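You operate a simulated robot arm through the tools that you are given. There is no shell and no other tool.

The job below is to be done with a simulated robot arm. You get a single attempt, and the scene is never put back.

JOB
Put a snug band round the low stack of spoons.
Fine: tension as the chart gives and left there, handles first into the arch, one band, sliding plate back out with the stack on it; the other stacks stay unbanded where they lie.

It is judged by the outcome, as a careful person would: the job done as asked, and still so three seconds after it is handed in. It fails if anything else is knocked over, pushed out of place, dropped, spilled or broken.

ROBOT AND FRAMES
A 6-joint arm with a two-finger gripper, fixed in place. Base frame: the origin is on the floor under the middle of its stand, x ahead of it, y to its left, z up. Units: mm, rad, N and s.
It reaches about 1572 mm from its shoulder. Its first joint turns from -2.897 to 2.897 rad. Payload 2.45 kg.
The tool frame sits at the grasp point between the pads (the TCP): z along the fingers, y along the line on which they close. The tips reach 20 mm beyond it. The gripper opens to 140 mm; its body begins 168 mm behind the TCP.
Orientation is told as [roll, pitch, yaw] about the base's x, y, z axes, in that order, counted from this pose: with the fingers straight down and closing along the base's y, the tool's x points along the base's -x, its y along +y and its z along -z.

CONTROLS
- The arm moves only by the tool step_arm. Its argument "moves" is a list of rows, each a list of 7 numbers: the opening in per cent of the stroke, from 0 (shut) to 100 (fully open), then the shift along the tool's x, y, z in mm, then the turn, a rotation vector about the tool's x, y, z in rad. In form: [[fingers, tx, ty, tz, rx, ry, rz], ...]. A call has 1 to 20 rows; each row shifts and turns the commanded pose from where the row before left it, along the tool's axes as they then stand. A row lasts 0.2 s, in which the tool goes at most 50 mm and 0.15 rad; a call with a longer step from one row to the next is refused whole, and so is a gripper value outside its range. A pose out of reach is approached as far as the arm can. The call stops where the force on the tool passes 60 N (or 10 N more than at its start, if that is more) or the arm is blocked; 0.2 s more then pass. Each finger travels about 45 mm/s and halts on what it meets, pressing with about 44 N; the grip force reading is that of the motor and also rises with nothing between the fingers. The clock runs only during rows and for 0.2 s after the last one: add rows that do not move to give the fingers time. It gives the time, the measured TCP pose, the force on the tool (base axes), the opening and the grip force at its end, in the units of the frame above (readings bear some noise), with the torque about the TCP (base axes, N m) and any sound that the robot's microphone picked up.
- Cameras (640 x 400 px; columns grow to the right, rows downward): "scene" is fixed at [399.9, -502, 1568.8]; the picture's right is [0.52, -0.86, 0.00], its down [-0.59, -0.35, -0.73] and it looks along [0.62, 0.38, -0.69] (base axes); focal length 330 px, centre (320, 200). "wrist" rides on the gripper at [78, 11, -209] in the tool frame; the picture's right is [-0.14, 0.99, 0.00], its down [-0.92, -0.13, -0.37] and it looks along [-0.36, -0.05, 0.93] (tool axes); focal length 280 px, centre (320, 200). There is no depth. A picture from a camera that has moved, and an enlarged one, comes with that camera's place and axes in the base frame and with its lens.
- get_image(camera): a new picture of that camera. No time passes.
- zoom(camera, box): a new picture of the part [left, top, right, bottom] of that camera's present view, enlarged. No time passes.
- sign_off(): hands the job in; it is judged then, once.

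Places have to be worked out from the pictures, the camera data and where the tool is seen. Open the gripper and draw the arm clear of the work before you hand the job in, unless the task says otherwise.

The tools are called after "Request:" by a JSON object that holds its "name" and its "arguments". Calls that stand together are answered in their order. step_arm: Moves the arm, as the interface text tells. Its arguments: {"type":"object","properties":{"moves":{"type":"array"}},"required":["moves"]} The other tools are called the same way: get_image (camera) takes a picture; zoom (camera, box) takes an enlarged picture of a part of a camera's view; sign_off () hands the job in.

At the start:

```text
t: 0.0
ee_pos: [808.4, 117.0, 1257.9]
orientation: [0.0, 0.001, 0.0]
contact_force: [-0.4, 0.4, 0.0]
ft_torque: [-0.04, 0.0, 0.01]
gripper_width: 140.1
finger_force: 0.1
```

scene: 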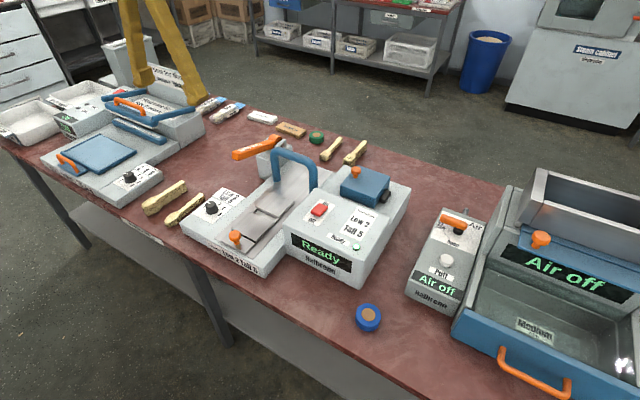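
wrist: 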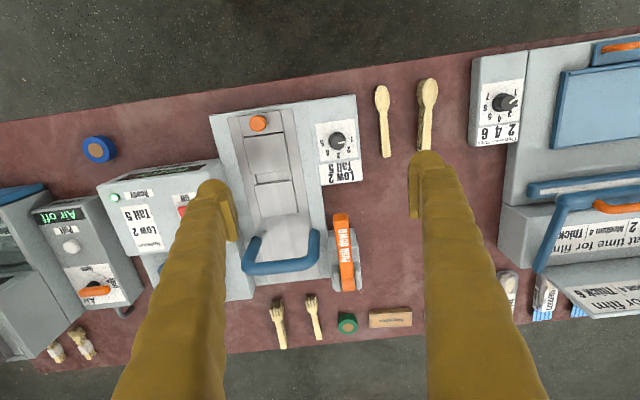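

I'll begin by looking more closely at the banding machine, the stacks and the labels before moving anything.

Request:
{"name": "zoom", "arguments": {"camera": "scene", "box": [170, 120, 420, 290]}}

Request:
{"name": "zoom", "arguments": {"camera": "scene", "box": [130, 170, 290, 280]}}

Request:
{"name": "zoom", "arguments": {"camera": "wrist", "box": [90, 80, 370, 300]}}

Request:
{"name": "zoom", "arguments": {"camera": "wrist", "box": [310, 60, 470, 200]}}

Request:
{"name": "zoom", "arguments": {"camera": "scene", "box": [280, 160, 420, 290]}}

Request:
{"name": "zoom", "arguments": {"camera": "scene", "box": [220, 90, 380, 190]}}

```text
2.35 times, centred on (295, 205) of scene
camera zoom: at [399.9, -502.0, 1568.8], right [0.52, -0.86, 0.0], down [-0.59, -0.35, -0.73], along [0.62, 0.38, -0.69], focal length 777 px, centre (379, 188)
```

zoom: 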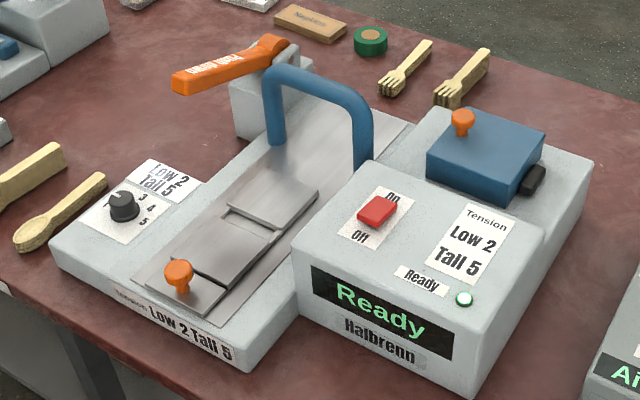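

```text
3.64 times, centred on (210, 225) of scene
camera zoom: at [399.9, -502.0, 1568.8], right [0.52, -0.86, 0.0], down [-0.59, -0.35, -0.73], along [0.62, 0.38, -0.69], focal length 1201 px, centre (720, 109)
```

zoom: 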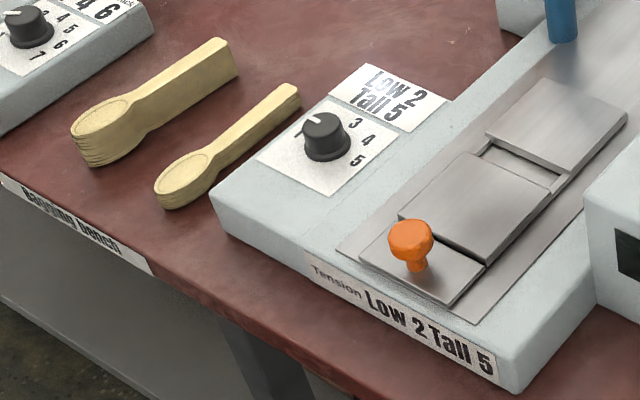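

```text
1.82 times, centred on (230, 190) of wrist
camera zoom: at [730.9, 127.6, 1466.7], right [0.14, 0.99, 0.0], down [0.92, -0.13, 0.37], along [0.36, -0.05, -0.93], focal length 510 px, centre (484, 218)
```

zoom: 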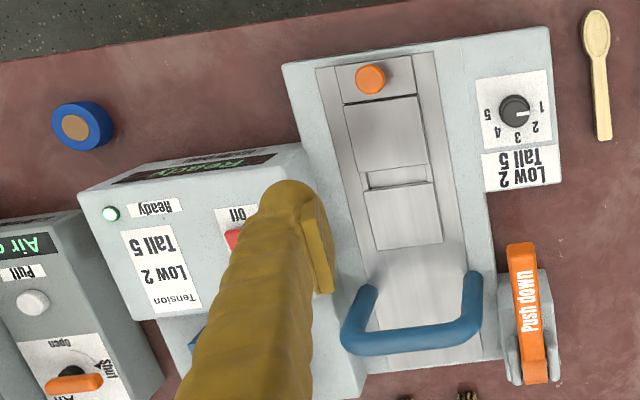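

```text
2.86 times, centred on (390, 130) of wrist
camera zoom: at [730.9, 127.6, 1466.7], right [0.14, 0.99, 0.0], down [0.92, -0.13, 0.37], along [0.36, -0.05, -0.93], focal length 801 px, centre (120, 400)
```

zoom: 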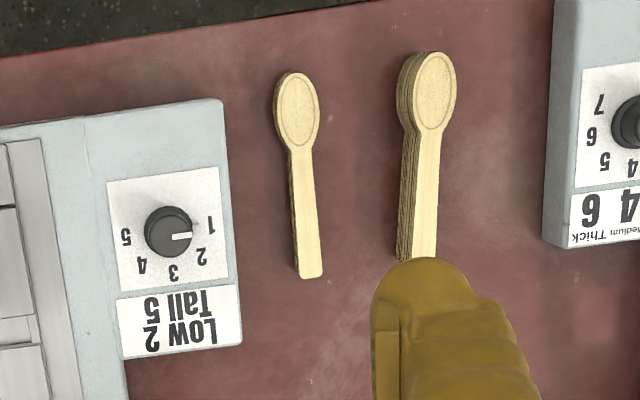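

```text
3.08 times, centred on (350, 225) of scene
camera zoom: at [399.9, -502.0, 1568.8], right [0.52, -0.86, 0.0], down [-0.59, -0.35, -0.73], along [0.62, 0.38, -0.69], focal length 1016 px, centre (228, 123)
```

zoom: 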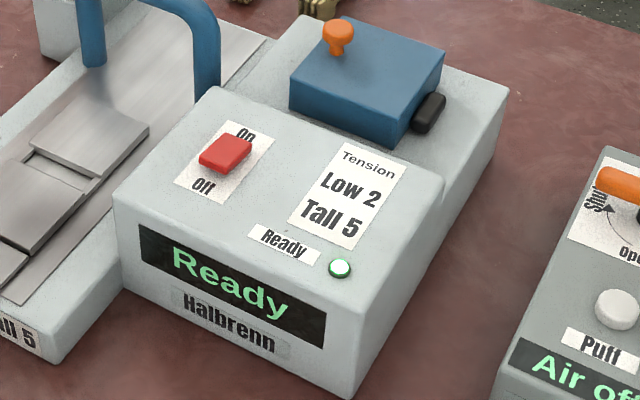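

```text
4.00 times, centred on (300, 140) of scene
camera zoom: at [399.9, -502.0, 1568.8], right [0.52, -0.86, 0.0], down [-0.59, -0.35, -0.73], along [0.62, 0.38, -0.69], focal length 1321 px, centre (400, 440)
```

zoom: 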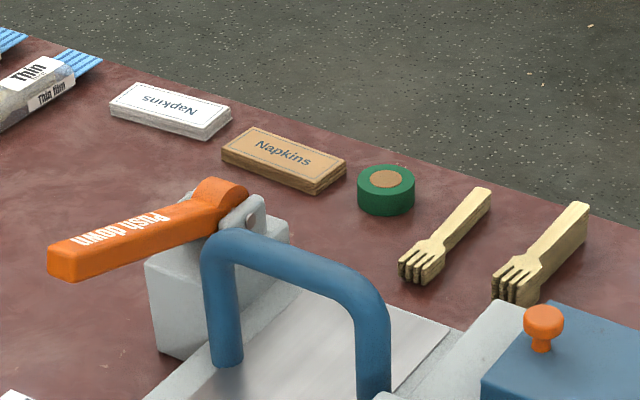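

The display reads "Ready", the dial points at 1, and the chart gives Low 2. By triangulation the plate knob is near [775, -4, 888]. I'll move the wrist camera back and lower for a second viewpoint of the machine and the spoons.

Request:
{"name": "step_arm", "arguments": {"moves": [[100, 30, 8, 20, 0, 0, 0], [100, 30, 8, 20, 0, 0, 0], [100, 30, 8, 20, 0, 0, 0], [100, 30, 8, 20, 0, 0, 0], [100, 0, 0, 0, 0, 0, 0]]}}

Request:
{"name": "get_image", "arguments": {"camera": "wrist"}}

Request:
{"name": "get_image", "arguments": {"camera": "scene"}}

```text
t: 1.2
ee_pos: [687.8, 150.8, 1176.6]
orientation: [0.0, 0.0, 0.002]
contact_force: [0.6, 0.1, 1.1]
ft_torque: [0.01, 0.01, -0.01]
gripper_width: 140.1
finger_force: 0.1
```

```text
taken
camera wrist: at [611.0, 160.3, 1385.9], right [0.14, 0.99, 0.0], down [0.92, -0.13, 0.37], along [0.37, -0.05, -0.93], focal length 280 px, centre (320, 200)
```

wrist: 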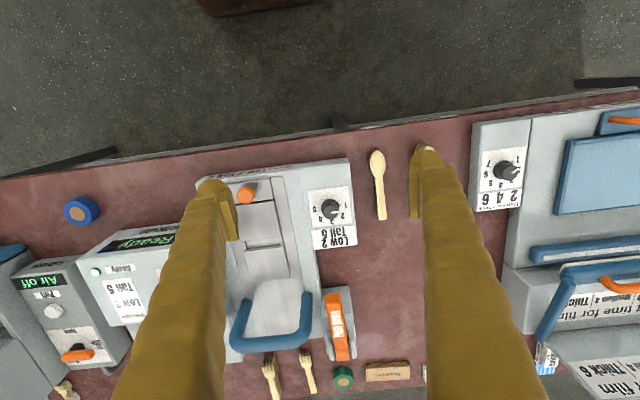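

```text
taken
```

scene: 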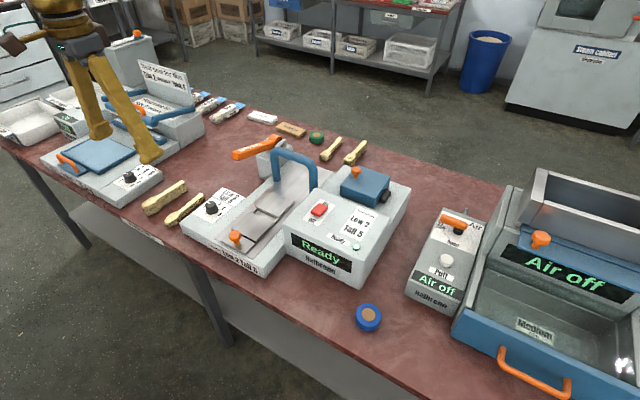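

The fingers are clear of everything. I'll zoom in on the plate, dial, lever and low stack from this second viewpoint to triangulate them.

Request:
{"name": "zoom", "arguments": {"camera": "wrist", "box": [190, 140, 370, 260]}}

Request:
{"name": "zoom", "arguments": {"camera": "wrist", "box": [220, 250, 380, 370]}}

Request:
{"name": "zoom", "arguments": {"camera": "wrist", "box": [300, 130, 440, 230]}}

Request:
{"name": "zoom", "arguments": {"camera": "scene", "box": [180, 180, 300, 270]}}

Request:
{"name": "zoom", "arguments": {"camera": "scene", "box": [130, 160, 250, 240]}}

Request:
{"name": "zoom", "arguments": {"camera": "wrist", "box": [60, 200, 210, 330]}}

```text
3.33 times, centred on (280, 200) of wrist
camera zoom: at [611.0, 160.3, 1385.9], right [0.14, 0.99, 0.0], down [0.92, -0.13, 0.37], along [0.37, -0.05, -0.93], focal length 935 px, centre (453, 200)
```

zoom: 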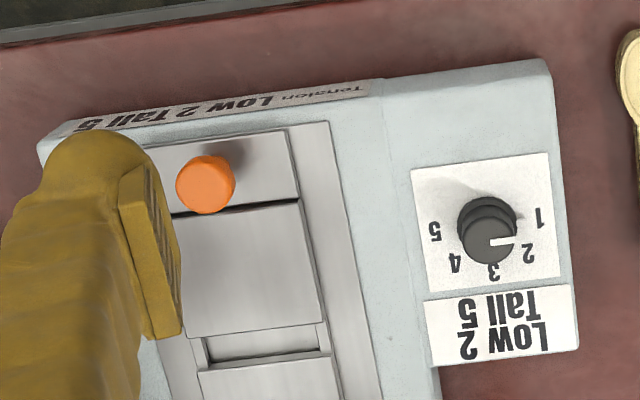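

```text
3.33 times, centred on (300, 310) of wrist
camera zoom: at [611.0, 160.3, 1385.9], right [0.14, 0.99, 0.0], down [0.92, -0.13, 0.37], along [0.37, -0.05, -0.93], focal length 935 px, centre (387, -167)
```

zoom: 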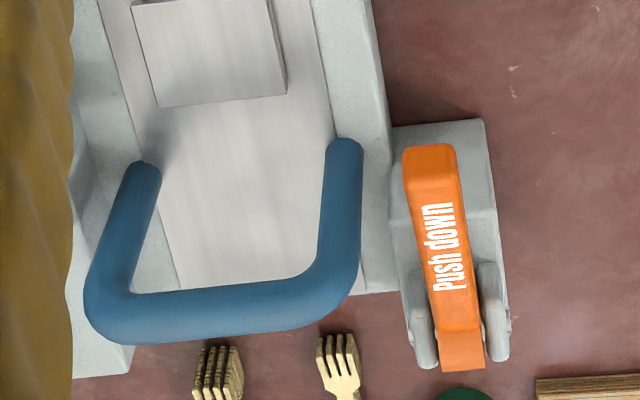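

```text
4.00 times, centred on (370, 180) of wrist
camera zoom: at [611.0, 160.3, 1385.9], right [0.14, 0.99, 0.0], down [0.92, -0.13, 0.37], along [0.37, -0.05, -0.93], focal length 1122 px, centre (120, 280)
```

zoom: 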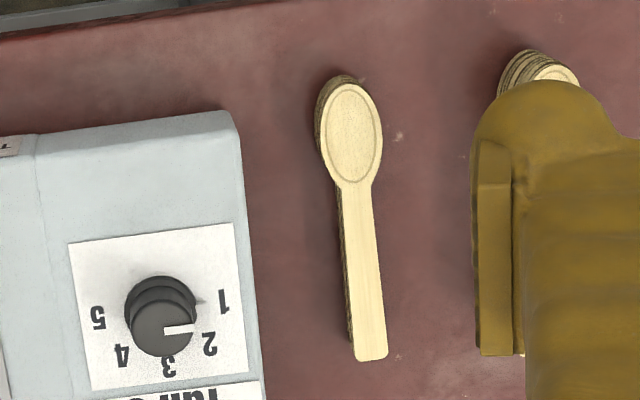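

```text
4.44 times, centred on (240, 225) of scene
camera zoom: at [399.9, -502.0, 1568.8], right [0.52, -0.86, 0.0], down [-0.59, -0.35, -0.73], along [0.62, 0.38, -0.69], focal length 1468 px, centre (676, 89)
```

zoom: 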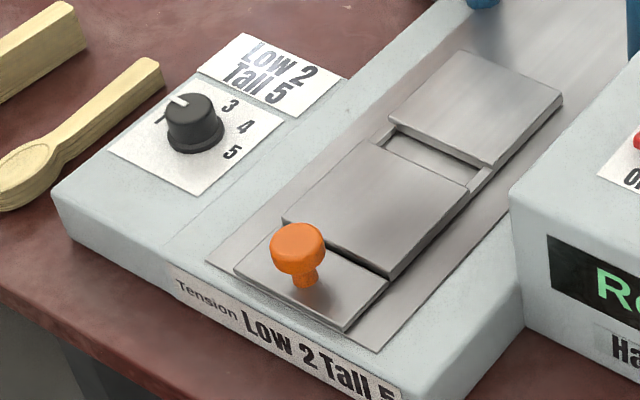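

```text
5.00 times, centred on (190, 200) of scene
camera zoom: at [399.9, -502.0, 1568.8], right [0.52, -0.86, 0.0], down [-0.59, -0.35, -0.73], along [0.62, 0.38, -0.69], focal length 1652 px, centre (970, 200)
```

zoom: 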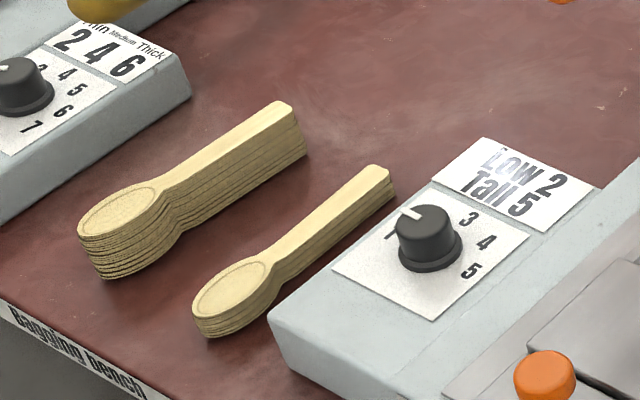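

```text
3.08 times, centred on (135, 265) of wrist
camera zoom: at [611.0, 160.3, 1385.9], right [0.14, 0.99, 0.0], down [0.92, -0.13, 0.37], along [0.37, -0.05, -0.93], focal length 863 px, centre (889, 0)
```

zoom: 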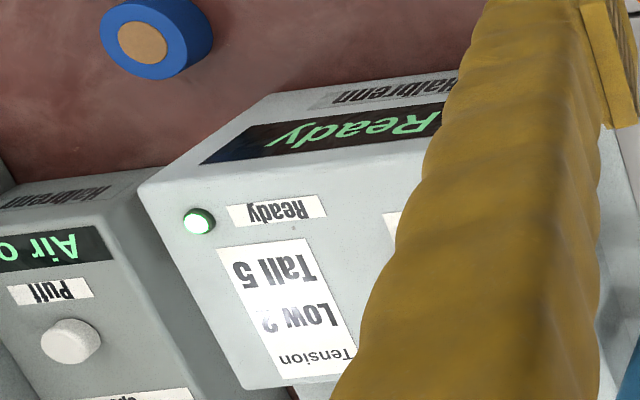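

Triangulated positions:
- Table: about z 800.
- Dial top: about [843, 149, 873].
- Low stack: from the bowl tip at x≈743 to the handle end at x≈903, y≈262, top about z 815.
- Plate pads: x 806–995, centred at y≈-1, with a gap near x≈901.
- Arch: x≈1050.

Next I'll move above the dial and read its scale close up.

Request:
{"name": "step_arm", "arguments": {"moves": [[70, -31, 0, 32, 0, 0, 0], [70, -31, 0, 32, 0, 0, 0], [70, -31, 0, 32, 0, 0, 0], [70, -31, 0, 32, 0, 0, 0], [70, -31, 0, 32, 0, 0, 0], [70, 0, 0, 0, 0, 0, 0]]}}

Request:
{"name": "get_image", "arguments": {"camera": "wrist"}}

Request:
{"name": "zoom", "arguments": {"camera": "wrist", "box": [220, 60, 420, 220]}}

Request:
{"name": "get_image", "arguments": {"camera": "scene"}}

```text
t: 2.6
ee_pos: [843.4, 147.5, 1016.6]
orientation: [-0.001, 0.0, 0.001]
contact_force: [0.0, 0.5, 0.2]
ft_torque: [0.0, 0.01, 0.0]
gripper_width: 97.8
finger_force: 0.1
```

```text
taken
camera wrist: at [765.4, 158.6, 1225.9], right [0.14, 0.99, 0.0], down [0.92, -0.13, 0.37], along [0.37, -0.05, -0.93], focal length 280 px, centre (320, 200)
```

wrist: 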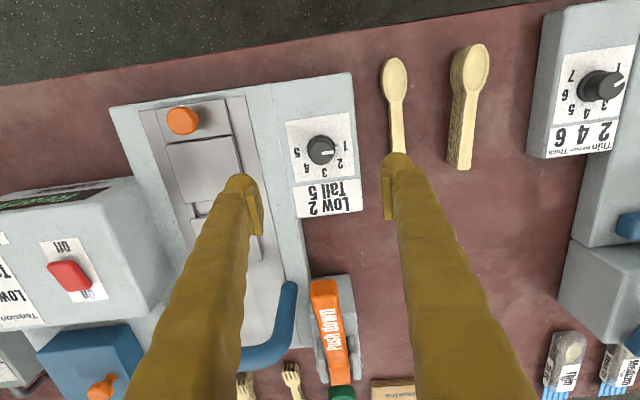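

```text
2.50 times, centred on (320, 140) of wrist
camera zoom: at [765.4, 158.6, 1225.9], right [0.14, 0.99, 0.0], down [0.92, -0.13, 0.37], along [0.37, -0.05, -0.93], focal length 701 px, centre (320, 350)
```

zoom: 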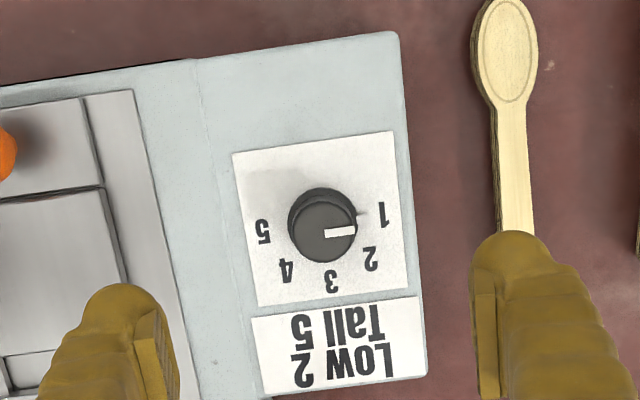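

```text
taken
```

scene: 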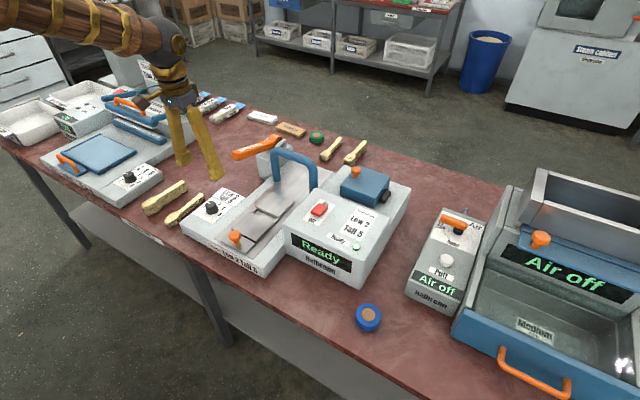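

The pointer reads 1, and the numbers step about 45° clockwise seen from above, so 2 is a quarter-pi turn away. The dial centre is about [842, 151]. I'll lower over it with the fingers partly open and check alignment.

Request:
{"name": "step_arm", "arguments": {"moves": [[45, 0.5, 1, 36, 0, 0, 0], [45, 0.5, 1, 36, 0, 0, 0], [45, 0.4, 1.3, 36, 0, 0, 0], [45, 0, 0, 0, 0, 0, 0]]}}

Request:
{"name": "get_image", "arguments": {"camera": "wrist"}}

Request:
{"name": "zoom", "arguments": {"camera": "wrist", "box": [240, 120, 400, 240]}}

Request:
{"name": "zoom", "arguments": {"camera": "scene", "box": [150, 150, 270, 240]}}

```text
t: 3.6
ee_pos: [842.9, 153.3, 907.2]
orientation: [-0.002, 0.0, -0.001]
contact_force: [0.8, 0.5, -0.4]
ft_torque: [0.01, 0.02, -0.03]
gripper_width: 62.8
finger_force: 0.0
```

```text
taken
camera wrist: at [764.6, 163.5, 1116.8], right [0.14, 0.99, 0.0], down [0.92, -0.13, 0.37], along [0.37, -0.05, -0.93], focal length 280 px, centre (320, 200)
```

wrist: 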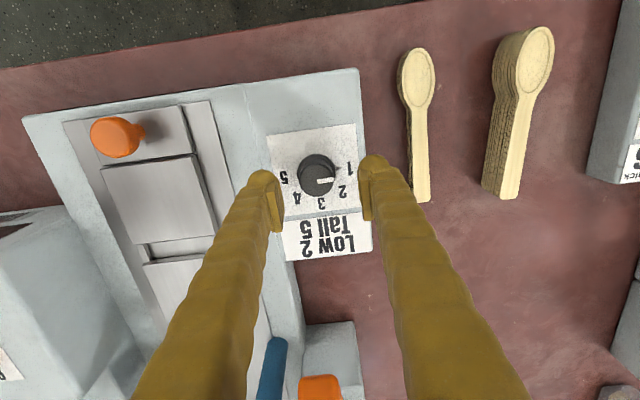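

```text
3.33 times, centred on (320, 180) of wrist
camera zoom: at [764.6, 163.5, 1116.8], right [0.14, 0.99, 0.0], down [0.92, -0.13, 0.37], along [0.37, -0.05, -0.93], focal length 935 px, centre (320, 267)
```

zoom: 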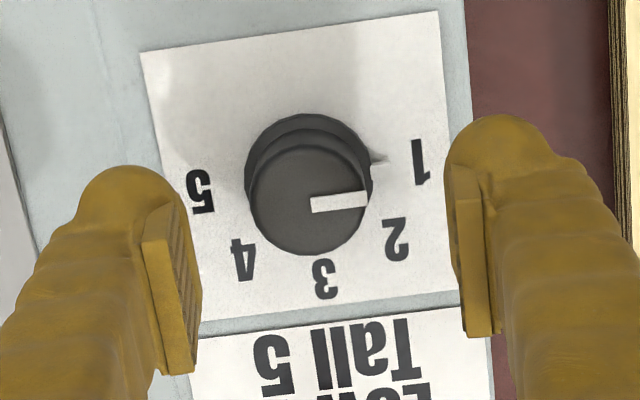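

```text
4.44 times, centred on (210, 195) of scene
camera zoom: at [399.9, -502.0, 1568.8], right [0.52, -0.86, 0.0], down [-0.59, -0.35, -0.73], along [0.62, 0.38, -0.69], focal length 1468 px, centre (809, 222)
```

zoom: 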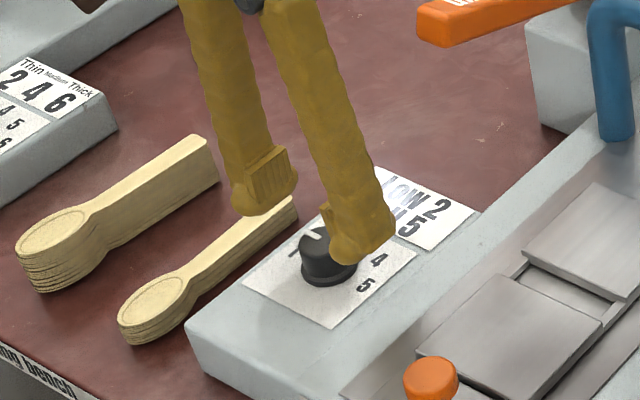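

The dial cap centre works out at about [840.5, 150], so I'll shift a couple of mm, lower until the pads flank the cap, and close.

Request:
{"name": "step_arm", "arguments": {"moves": [[45, 2.2, -2.6, 0, 0, 0, 0], [45, 0, 0, 17, 0, 0, 0], [45, 0, 0, 16, 0, 0, 0], [45, 0, 0, 0, 0, 0, 0]]}}

Request:
{"name": "zoom", "arguments": {"camera": "wrist", "box": [240, 120, 400, 240]}}

Request:
{"name": "zoom", "arguments": {"camera": "scene", "box": [170, 160, 250, 220]}}

```text
t: 4.6
ee_pos: [840.5, 149.1, 874.2]
orientation: [0.0, 0.0, 0.003]
contact_force: [0.6, -0.2, -0.1]
ft_torque: [0.0, 0.03, 0.02]
gripper_width: 63.0
finger_force: 0.0
```

```text
3.33 times, centred on (320, 180) of wrist
camera zoom: at [762.0, 160.1, 1085.0], right [0.14, 0.99, 0.0], down [0.92, -0.13, 0.37], along [0.37, -0.05, -0.93], focal length 935 px, centre (320, 267)
```

zoom: 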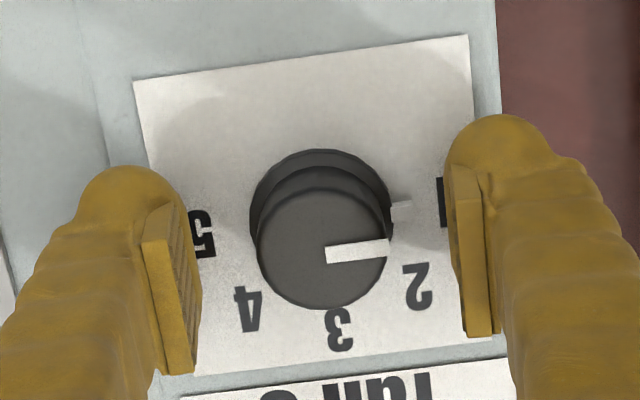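

```text
6.67 times, centred on (210, 190) of scene
camera zoom: at [399.9, -502.0, 1568.8], right [0.52, -0.86, 0.0], down [-0.59, -0.35, -0.73], along [0.62, 0.38, -0.69], focal length 2202 px, centre (1053, 267)
```

zoom: 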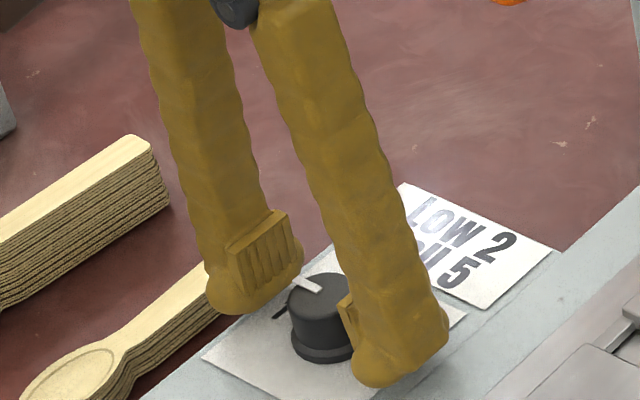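

The cap sits centred between the pads. Closing on it now.

Request:
{"name": "step_arm", "arguments": {"moves": [[0, 0, 0, 0, 0, 0, 0], [0, 0, 0, 0, 0, 0, 0], [0, 0, 0, 0, 0, 0, 0], [0, 0, 0, 0, 0, 0, 0]]}}

Request:
{"name": "zoom", "arguments": {"camera": "wrist", "box": [240, 120, 400, 240]}}

```text
t: 5.6
ee_pos: [839.6, 150.3, 876.0]
orientation: [-0.001, -0.001, 0.004]
contact_force: [0.9, 9.6, -2.2]
ft_torque: [0.09, 0.01, 0.0]
gripper_width: 30.0
finger_force: 42.8
```

```text
3.33 times, centred on (320, 180) of wrist
camera zoom: at [762.1, 160.4, 1085.0], right [0.14, 0.99, 0.0], down [0.92, -0.13, 0.37], along [0.36, -0.05, -0.93], focal length 935 px, centre (320, 267)
```

zoom: 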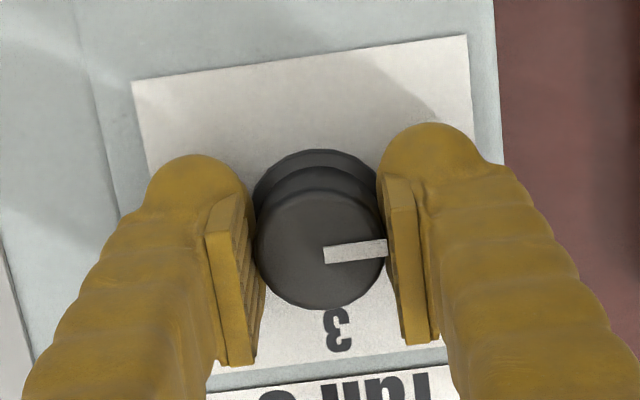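

The dial is gripped (30 mm, 43 N). Turning it clockwise seen from above by about 45° towards 2.

Request:
{"name": "step_arm", "arguments": {"moves": [[0, 0, 0, 0, 0, 0, 0.131], [0, 0, 0, 0, 0, 0, 0.131], [0, 0, 0, 0, 0, 0, 0.131], [0, 0, 0, 0, 0, 0, 0.131], [0, 0, 0, 0, 0, 0, 0.131], [0, 0, 0, 0, 0, 0, 0.13], [0, 0, 0, 0, 0, 0, 0]]}}

Request:
{"name": "zoom", "arguments": {"camera": "wrist", "box": [240, 120, 400, 240]}}

Request:
{"name": "zoom", "arguments": {"camera": "scene", "box": [170, 160, 250, 220]}}

```text
t: 7.2
ee_pos: [839.8, 150.3, 876.0]
orientation: [-0.003, 0.001, -0.786]
contact_force: [1.2, 2.9, -28.5]
ft_torque: [0.04, 0.03, 0.03]
gripper_width: 30.3
finger_force: 45.2
```

```text
3.33 times, centred on (320, 180) of wrist
camera zoom: at [792.9, 212.7, 1085.8], right [0.8, 0.6, 0.0], down [0.56, -0.74, 0.37], along [0.22, -0.29, -0.93], focal length 935 px, centre (320, 267)
```

zoom: 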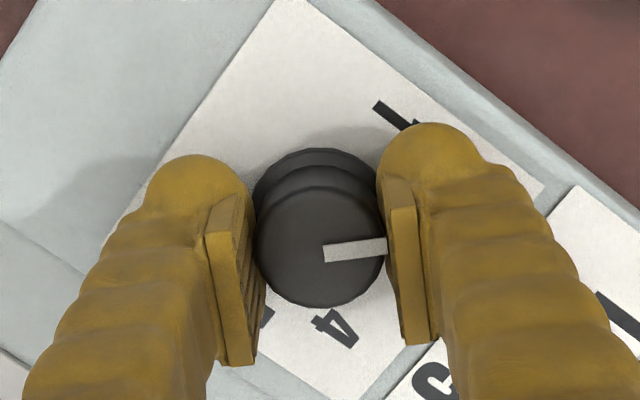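

```text
6.67 times, centred on (210, 190) of scene
camera zoom: at [399.9, -502.0, 1568.8], right [0.52, -0.86, 0.0], down [-0.59, -0.35, -0.73], along [0.62, 0.38, -0.69], focal length 2202 px, centre (1053, 267)
```

zoom: 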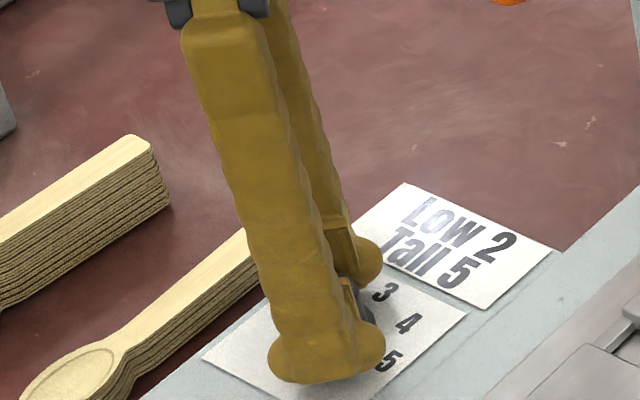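

The dial turned with the fingers. I'll open, rise straight up and rotate the wrist back, then read the pointer.

Request:
{"name": "step_arm", "arguments": {"moves": [[45, 0, 0, 0, 0, 0, 0], [45, 0, 0, 0, 0, 0, 0], [45, 0, 0, 0, 0, 0, 0], [45, 0, 0, -20, 0, 0, 0], [45, 0, 0, -40, 0, 0, 0], [45, 0, 0, -40, 0, 0, -0.131], [45, 0, 0, 0, 0, 0, -0.131], [45, 0, 0, 0, 0, 0, -0.131], [45, 0, 0, 0, 0, 0, -0.131], [45, 0, 0, 0, 0, 0, -0.131], [45, 0, 0, 0, 0, 0, -0.13], [45, 0, 0, 0, 0, 0, 0]]}}

Request:
{"name": "zoom", "arguments": {"camera": "wrist", "box": [240, 100, 400, 220]}}

Request:
{"name": "zoom", "arguments": {"camera": "scene", "box": [170, 160, 250, 220]}}

Request:
{"name": "get_image", "arguments": {"camera": "wrist"}}

```text
t: 9.8
ee_pos: [839.9, 150.7, 976.7]
orientation: [-0.001, 0.001, 0.001]
contact_force: [0.0, 0.1, 0.6]
ft_torque: [0.02, 0.01, 0.03]
gripper_width: 62.7
finger_force: 0.0
```

```text
3.33 times, centred on (320, 160) of wrist
camera zoom: at [762.3, 160.0, 1186.1], right [0.14, 0.99, 0.0], down [0.92, -0.13, 0.37], along [0.36, -0.05, -0.93], focal length 935 px, centre (320, 333)
```

zoom: 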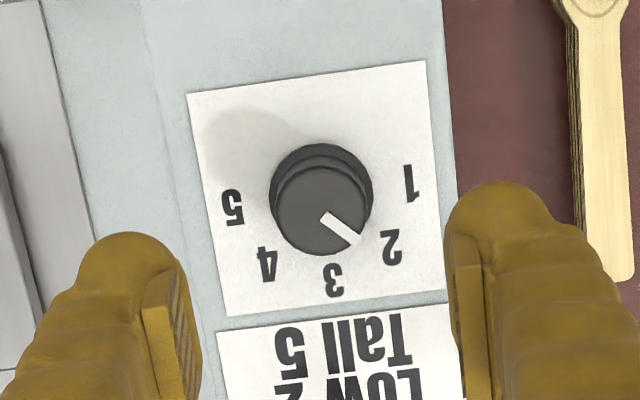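

```text
6.67 times, centred on (210, 190) of scene
camera zoom: at [399.9, -502.0, 1568.8], right [0.52, -0.86, 0.0], down [-0.59, -0.35, -0.73], along [0.62, 0.38, -0.69], focal length 2202 px, centre (1053, 267)
```

zoom: 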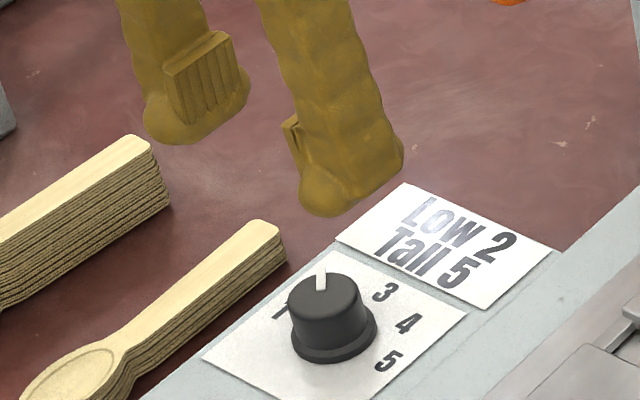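

```text
taken
camera wrist: at [762.3, 160.0, 1186.1], right [0.14, 0.99, 0.0], down [0.92, -0.13, 0.37], along [0.36, -0.05, -0.93], focal length 280 px, centre (320, 200)
```

wrist: 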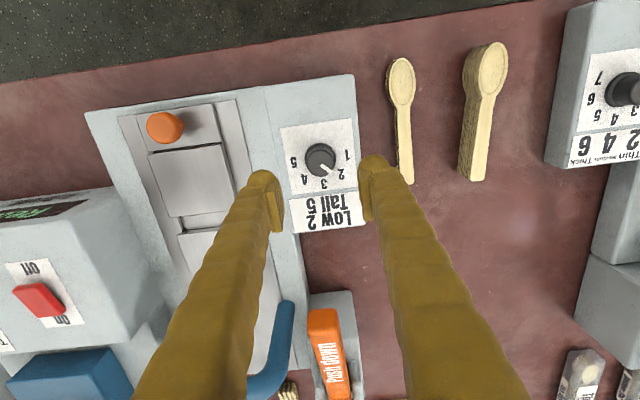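

The pointer now sits squarely at 2. Next I'll move over the low stack of spoons to align the grasp.

Request:
{"name": "step_arm", "arguments": {"moves": [[45, 4, 37, 0, 0, 0, 0], [45, 4, 37, 0, 0, 0, 0], [45, 4, 37, 0, 0, 0, 0], [35, 0, 0, 30, 0, 0, 0], [35, 0, 0, 0, 0, 0, 0]]}}

Request:
{"name": "get_image", "arguments": {"camera": "wrist"}}

Request:
{"name": "zoom", "arguments": {"camera": "wrist", "box": [240, 60, 400, 220]}}

Request:
{"name": "zoom", "arguments": {"camera": "scene", "box": [130, 140, 250, 230]}}

```text
t: 11.0
ee_pos: [828.0, 260.0, 947.8]
orientation: [-0.001, 0.002, 0.001]
contact_force: [0.4, -1.1, 0.3]
ft_torque: [0.03, 0.0, 0.01]
gripper_width: 49.0
finger_force: 0.1
```

```text
taken
camera wrist: at [750.3, 270.4, 1157.6], right [0.14, 0.99, 0.0], down [0.92, -0.13, 0.37], along [0.36, -0.05, -0.93], focal length 280 px, centre (320, 200)
```

wrist: 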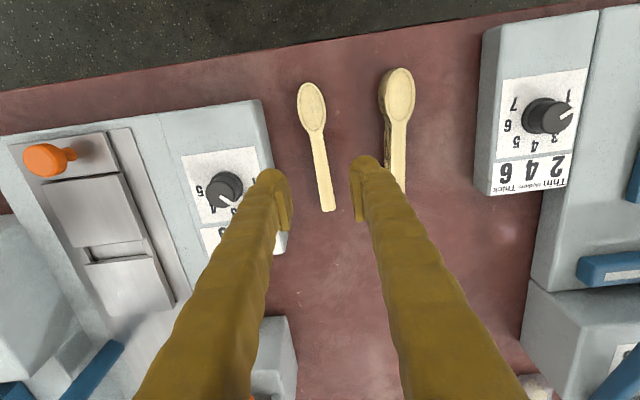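

```text
2.50 times, centred on (320, 140) of wrist
camera zoom: at [750.3, 270.4, 1157.6], right [0.14, 0.99, 0.0], down [0.92, -0.13, 0.37], along [0.36, -0.05, -0.93], focal length 701 px, centre (320, 350)
```

zoom: 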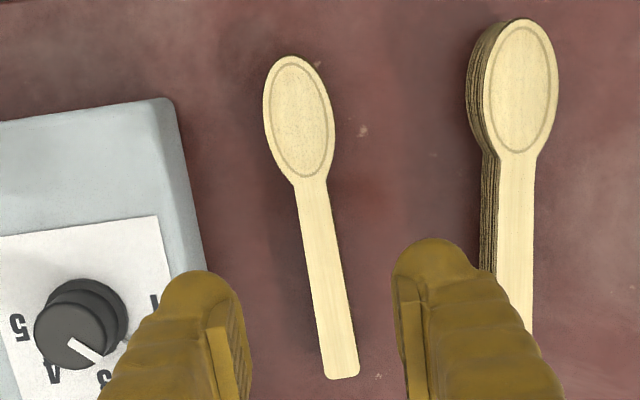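

```text
4.44 times, centred on (190, 185) of scene
camera zoom: at [399.9, -502.0, 1568.8], right [0.52, -0.86, 0.0], down [-0.59, -0.35, -0.73], along [0.62, 0.38, -0.69], focal length 1468 px, centre (898, 267)
```

zoom: 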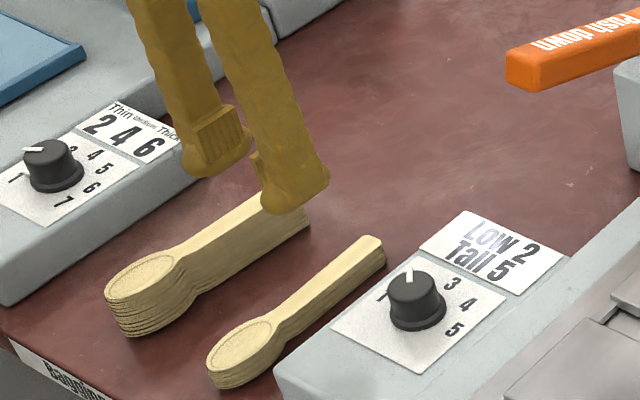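

Stack top is at about z 820, with its centreline at y≈260 near x 830 and a handle about 17 mm wide. The machine's edge is at y≈206, so I'll narrow the opening to about 28 mm and come down just above the stack to check clearances.

Request:
{"name": "step_arm", "arguments": {"moves": [[20, -1, 0.5, 0, 0, 0, 0], [20, -1, 0.5, 0, 0, 0, 0], [20, 0, 0, 40, 0, 0, 0], [20, 0, 0, 40, 0, 0, 0], [20, 0, 0, 16, 0, 0, 0], [20, 0, 0, 0, 0, 0, 0]]}}

Request:
{"name": "get_image", "arguments": {"camera": "wrist"}}

Request:
{"name": "zoom", "arguments": {"camera": "wrist", "box": [240, 100, 400, 220]}}

Request:
{"name": "zoom", "arguments": {"camera": "scene", "box": [130, 150, 230, 225]}}

```text
t: 12.4
ee_pos: [830.4, 263.2, 849.2]
orientation: [-0.001, 0.001, 0.0]
contact_force: [0.0, -1.0, -0.1]
ft_torque: [0.0, -0.04, 0.0]
gripper_width: 28.0
finger_force: 0.1
```

```text
taken
camera wrist: at [752.8, 273.1, 1059.7], right [0.14, 0.99, 0.0], down [0.92, -0.13, 0.37], along [0.36, -0.05, -0.93], focal length 280 px, centre (320, 200)
```

wrist: 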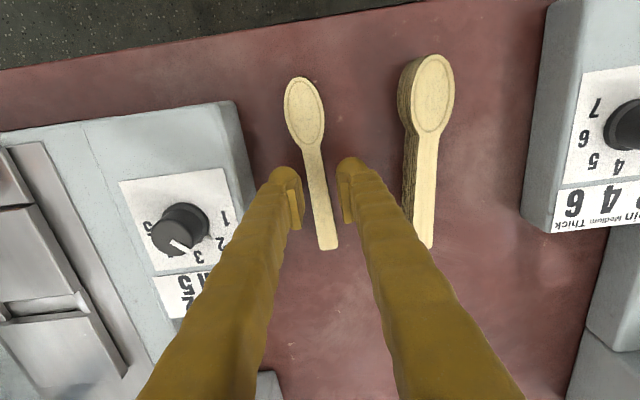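

```text
3.33 times, centred on (320, 160) of wrist
camera zoom: at [752.8, 273.1, 1059.7], right [0.14, 0.99, 0.0], down [0.92, -0.13, 0.37], along [0.36, -0.05, -0.93], focal length 935 px, centre (320, 333)
```

zoom: 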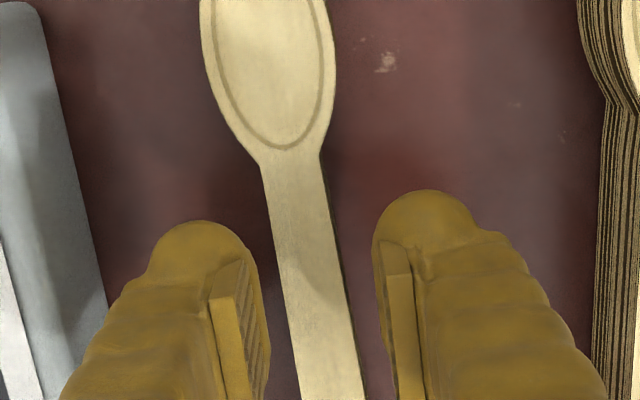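

```text
5.33 times, centred on (180, 188) of scene
camera zoom: at [399.9, -502.0, 1568.8], right [0.52, -0.86, 0.0], down [-0.59, -0.35, -0.73], along [0.62, 0.38, -0.69], focal length 1762 px, centre (1067, 267)
```

zoom: 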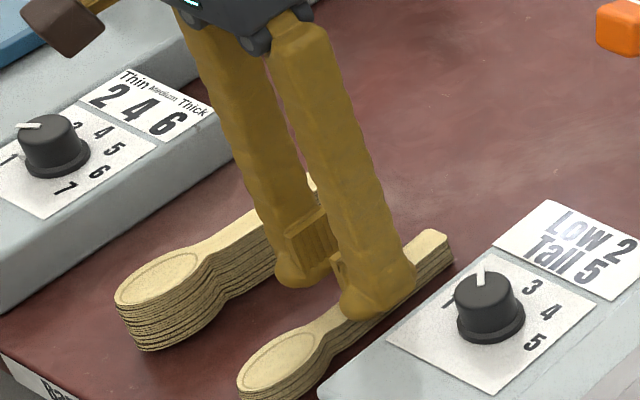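

The handle lies about 3 mm to the -y side of the TCP. The machine's edge is at y≈198, which leaves about 10 mm for the finger. I'll shift, then descend gently so the tips stop about 3 mm above the table.

Request:
{"name": "step_arm", "arguments": {"moves": [[19, 0, -3, 0, 0, 0, 0], [19, 0, 0, 10, 0, 0, 0], [19, 0, 0, 10, 0, 0, 0], [19, 0, 0, 4, 0, 0, 0], [19, 0, 0, 2, 0, 0, 0], [19, 0, 0, 0, 0, 0, 0]]}}

Request:
{"name": "zoom", "arguments": {"camera": "wrist", "box": [240, 100, 400, 220]}}

Request:
{"name": "zoom", "arguments": {"camera": "scene", "box": [150, 170, 230, 230]}}

```text
t: 13.8
ee_pos: [830.3, 259.3, 824.0]
orientation: [0.001, 0.001, 0.001]
contact_force: [-0.5, -0.5, -0.3]
ft_torque: [0.01, -0.02, 0.0]
gripper_width: 26.5
finger_force: 0.1
```

```text
3.33 times, centred on (320, 160) of wrist
camera zoom: at [751.9, 269.3, 1033.8], right [0.14, 0.99, 0.0], down [0.92, -0.13, 0.37], along [0.36, -0.05, -0.93], focal length 935 px, centre (320, 333)
```

zoom: 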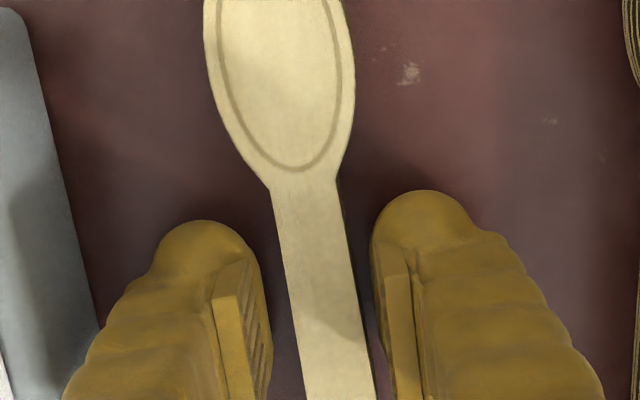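

```text
6.67 times, centred on (190, 200) of scene
camera zoom: at [399.9, -502.0, 1568.8], right [0.52, -0.86, 0.0], down [-0.59, -0.35, -0.73], along [0.62, 0.38, -0.69], focal length 2202 px, centre (1187, 200)
```

zoom: 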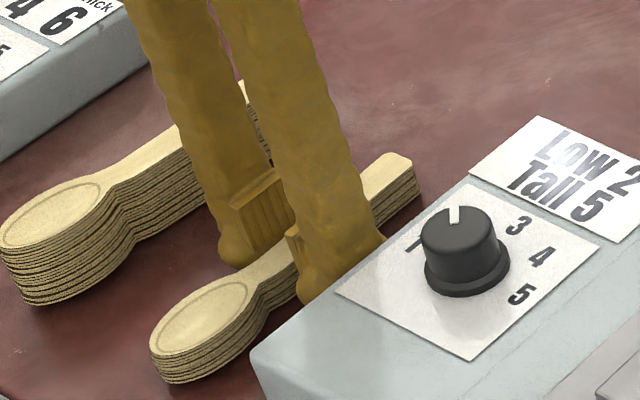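

No contact yet, and the tips are about 5 mm above the table. I'll go 2 mm lower and close on the handle.

Request:
{"name": "step_arm", "arguments": {"moves": [[19, 0, 0, 1, 0, 0, 0], [19, 0, 0, 1, 0, 0, 0], [0, 0, 0, 0, 0, 0, 0], [0, 0, 0, 0, 0, 0, 0], [0, 0, 0, 0, 0, 0, 0], [0, 0, 0, 0, 0, 0, 0]]}}

Request:
{"name": "zoom", "arguments": {"camera": "wrist", "box": [240, 100, 400, 220]}}

Request:
{"name": "zoom", "arguments": {"camera": "scene", "box": [150, 170, 230, 230]}}

```text
t: 15.2
ee_pos: [829.4, 258.5, 822.3]
orientation: [0.001, 0.001, 0.001]
contact_force: [0.6, 0.6, 0.6]
ft_torque: [0.01, -0.01, -0.02]
gripper_width: 15.8
finger_force: 41.5
```

```text
3.33 times, centred on (320, 160) of wrist
camera zoom: at [752.4, 269.7, 1031.8], right [0.14, 0.99, 0.0], down [0.92, -0.13, 0.37], along [0.36, -0.05, -0.93], focal length 935 px, centre (320, 333)
```

zoom: 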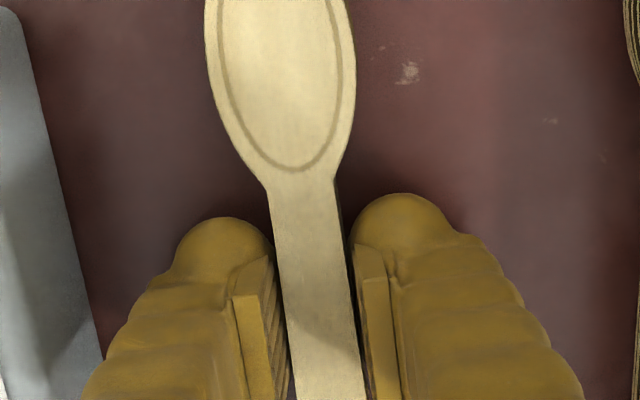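

```text
6.67 times, centred on (190, 200) of scene
camera zoom: at [399.9, -502.0, 1568.8], right [0.52, -0.86, 0.0], down [-0.59, -0.35, -0.73], along [0.62, 0.38, -0.69], focal length 2202 px, centre (1187, 200)
```

zoom: 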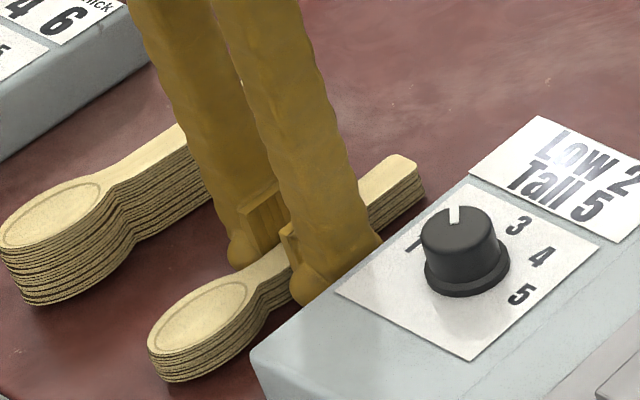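

The stack is gripped at 15.8 mm with 41 N. I'll lift slowly and check that every layer comes along.

Request:
{"name": "step_arm", "arguments": {"moves": [[0, 0, 0, -5, 0, 0, 0], [0, 0, 0, -10, 0, 0, 0], [0, 0, 0, -15, 0, 0, 0], [0, 0, 0, 0, 0, 0, 0]]}}

Request:
{"name": "zoom", "arguments": {"camera": "scene", "box": [150, 160, 230, 220]}}

Request:
{"name": "get_image", "arguments": {"camera": "wrist"}}

```text
t: 16.2
ee_pos: [829.2, 258.8, 852.3]
orientation: [0.002, -0.002, 0.0]
contact_force: [0.6, 0.0, 0.0]
ft_torque: [-0.01, 0.02, -0.04]
gripper_width: 15.8
finger_force: 41.4
```

```text
6.67 times, centred on (190, 190) of scene
camera zoom: at [399.9, -502.0, 1568.8], right [0.52, -0.86, 0.0], down [-0.59, -0.35, -0.73], along [0.62, 0.38, -0.69], focal length 2202 px, centre (1187, 267)
```

zoom: 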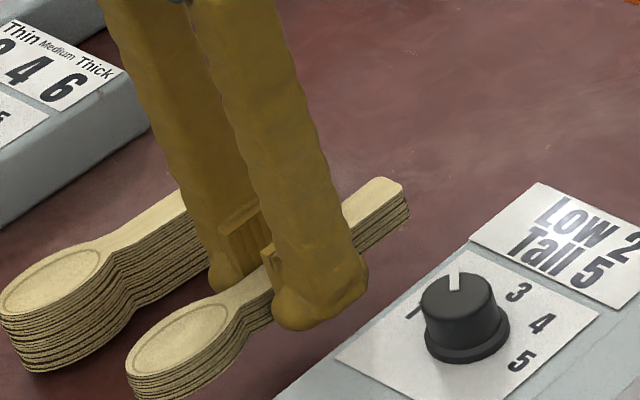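

```text
taken
camera wrist: at [751.7, 268.8, 1062.4], right [0.14, 0.99, 0.0], down [0.92, -0.13, 0.37], along [0.36, -0.05, -0.93], focal length 280 px, centre (320, 200)
```

wrist: 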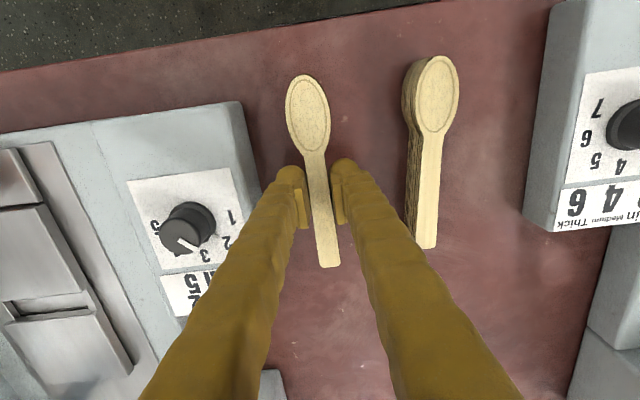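

The whole stack came up cleanly and the tall stack is untouched. I'll raise it, then carry it sideways over the plate at a height that clears the dial, staying well short of the lever.

Request:
{"name": "step_arm", "arguments": {"moves": [[0, 0, 0, -40, 0, 0, 0], [0, 0, 0, -40, 0, 0, 0], [0, 0, -20, 0, 0, 0, 0], [0, 0, -40, 0, 0, 0, 0], [0, 0, -40, 0, 0, 0, 0], [0, 0, -40, 0, 0, 0, 0], [0, 0, -40, 0, 0, 0, 0], [0, 0, -40, 0, 0, 0, 0], [0, 0, -40, 0, 0, 0, 0], [0, 0, 0, 0, 0, 0, 0]]}}

Request:
{"name": "get_image", "arguments": {"camera": "wrist"}}

Request:
{"name": "get_image", "arguments": {"camera": "scene"}}

Request:
{"name": "zoom", "arguments": {"camera": "wrist", "box": [220, 50, 420, 200]}}

```text
t: 18.4
ee_pos: [832.2, -2.9, 932.6]
orientation: [0.0, 0.001, 0.001]
contact_force: [0.2, 0.3, -0.2]
ft_torque: [0.03, -0.01, -0.02]
gripper_width: 16.0
finger_force: 41.7
```

```text
taken
camera wrist: at [754.2, 7.6, 1141.7], right [0.14, 0.99, 0.0], down [0.92, -0.13, 0.37], along [0.36, -0.05, -0.93], focal length 280 px, centre (320, 200)
```

wrist: 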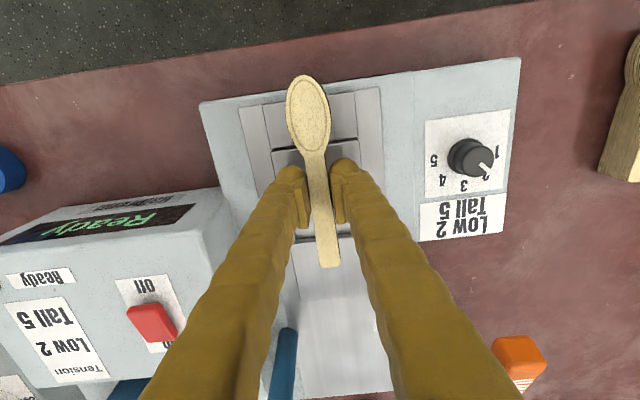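

```text
taken
```

scene: 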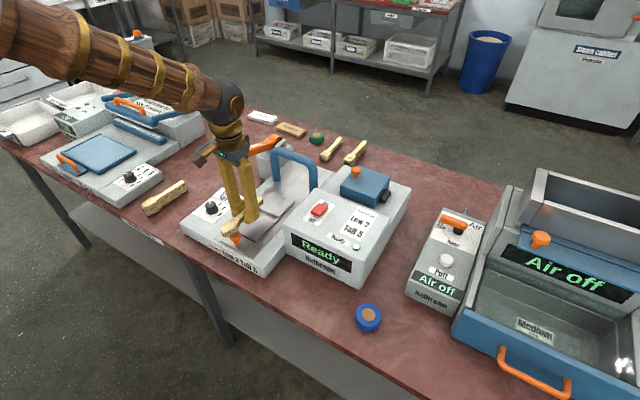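

```text
2.67 times, centred on (320, 125) of wrist
camera zoom: at [754.2, 7.6, 1141.7], right [0.14, 0.99, 0.0], down [0.92, -0.13, 0.37], along [0.36, -0.05, -0.93], focal length 748 px, centre (320, 400)
```

zoom: 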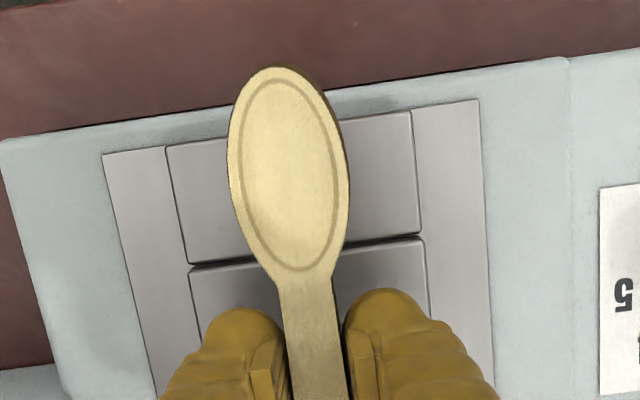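

The plate's edges are at y≈-50 and y≈39, so its centreline is y≈-5.6, and the stack hangs parallel to x. I'll move forward 80 mm so the stack's middle is over the gap, come down partway and check.

Request:
{"name": "step_arm", "arguments": {"moves": [[0, -40, -1.3, 0, 0, 0, 0], [0, -40, -1.3, 0, 0, 0, 0], [0, 0, 0, 20, 0, 0, 0], [0, 0, 0, 15, 0, 0, 0], [0, 0, 0, 0, 0, 0, 0]]}}

Request:
{"name": "get_image", "arguments": {"camera": "wrist"}}

Request:
{"name": "zoom", "arguments": {"camera": "scene", "box": [190, 150, 330, 260]}}

Request:
{"name": "zoom", "arguments": {"camera": "wrist", "box": [230, 60, 410, 280]}}

```text
t: 19.6
ee_pos: [911.5, -2.6, 895.9]
orientation: [0.0, 0.001, 0.002]
contact_force: [-0.2, 0.3, -0.9]
ft_torque: [0.01, -0.01, 0.03]
gripper_width: 15.6
finger_force: 41.3
```

```text
taken
camera wrist: at [832.6, 6.8, 1105.7], right [0.14, 0.99, 0.0], down [0.92, -0.13, 0.37], along [0.36, -0.05, -0.93], focal length 280 px, centre (320, 200)
```

wrist: 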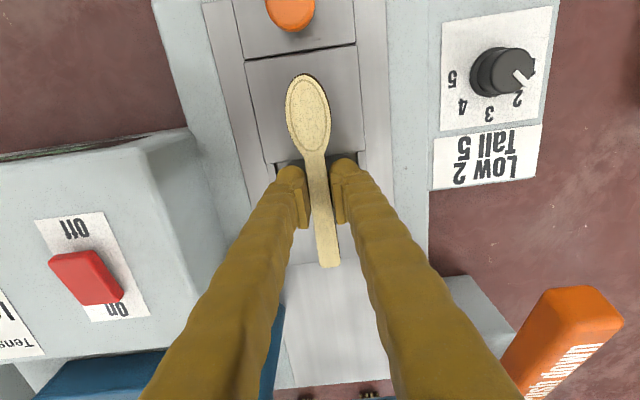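

```text
3.64 times, centred on (260, 205) of scene
camera zoom: at [399.9, -502.0, 1568.8], right [0.52, -0.86, 0.0], down [-0.59, -0.35, -0.73], along [0.62, 0.38, -0.69], focal length 1201 px, centre (538, 182)
```

zoom: 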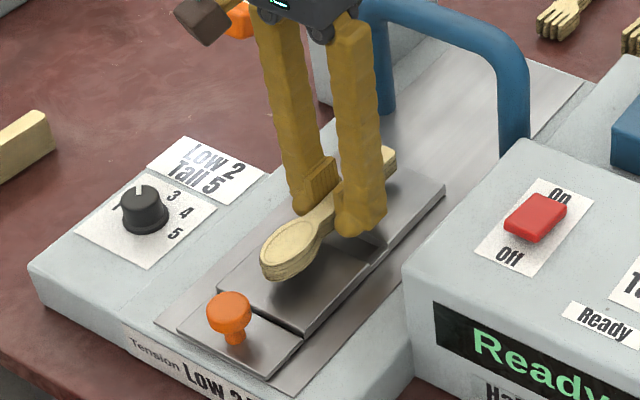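

```text
1.82 times, centred on (320, 170) of wrist
camera zoom: at [832.6, 6.8, 1105.7], right [0.14, 0.99, 0.0], down [0.92, -0.13, 0.37], along [0.36, -0.05, -0.93], focal length 510 px, centre (320, 254)
```

zoom: 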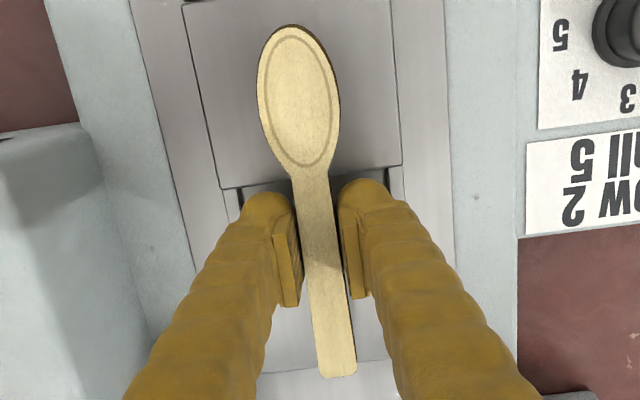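

The stack spans x≈822–981, its middle is over the gap (887.6–913), and it is within 1–2 mm of the centreline. I'll trim y by 1.5 mm and lower in small steps, watching the force.

Request:
{"name": "step_arm", "arguments": {"moves": [[0, 0, -1.5, 3, 0, 0, 0], [0, 0, 0, 3, 0, 0, 0], [0, 0, 0, 2, 0, 0, 0], [0, 0, 0, 0, 0, 0, 0]]}}

Request:
{"name": "zoom", "arguments": {"camera": "scene", "box": [215, 170, 295, 230]}}

```text
t: 20.6
ee_pos: [909.3, -3.9, 888.1]
orientation: [0.0, -0.002, 0.0]
contact_force: [0.1, -1.3, -0.8]
ft_torque: [-0.01, 0.02, -0.01]
gripper_width: 15.8
finger_force: 41.2
```

```text
6.67 times, centred on (255, 200) of scene
camera zoom: at [399.9, -502.0, 1568.8], right [0.52, -0.86, 0.0], down [-0.59, -0.35, -0.73], along [0.62, 0.38, -0.69], focal length 2202 px, centre (753, 200)
```

zoom: 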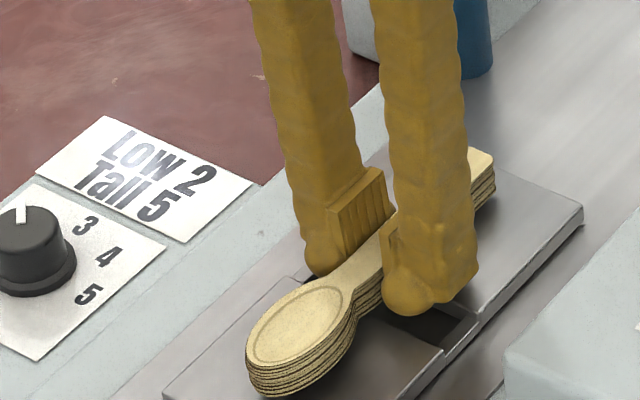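

No contact yet, and the stack hovers just above the pads. Continuing down in 1.5 mm steps.

Request:
{"name": "step_arm", "arguments": {"moves": [[0, 0, 0, 1.5, 0, 0, 0], [0, 0, 0, 1.5, 0, 0, 0], [0, 0, 0, 0, 0, 0, 0]]}}

Request:
{"name": "zoom", "arguments": {"camera": "scene", "box": [215, 170, 295, 230]}}

```text
t: 21.4
ee_pos: [910.9, -4.5, 886.3]
orientation: [0.001, 0.001, 0.001]
contact_force: [-0.5, 0.0, 10.8]
ft_torque: [-0.02, 0.34, -0.01]
gripper_width: 15.8
finger_force: 41.9
```

```text
6.67 times, centred on (255, 200) of scene
camera zoom: at [399.9, -502.0, 1568.8], right [0.52, -0.86, 0.0], down [-0.59, -0.35, -0.73], along [0.62, 0.38, -0.69], focal length 2202 px, centre (753, 200)
```

zoom: 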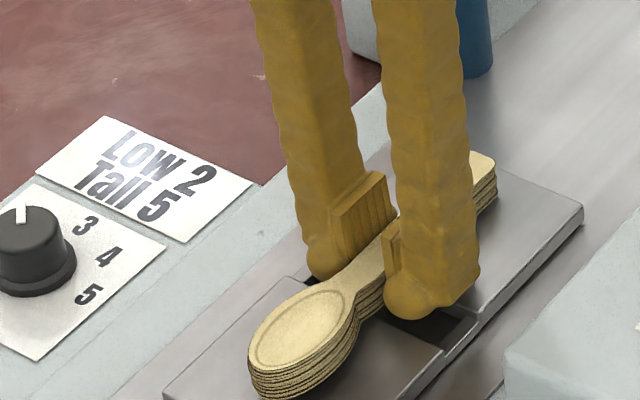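

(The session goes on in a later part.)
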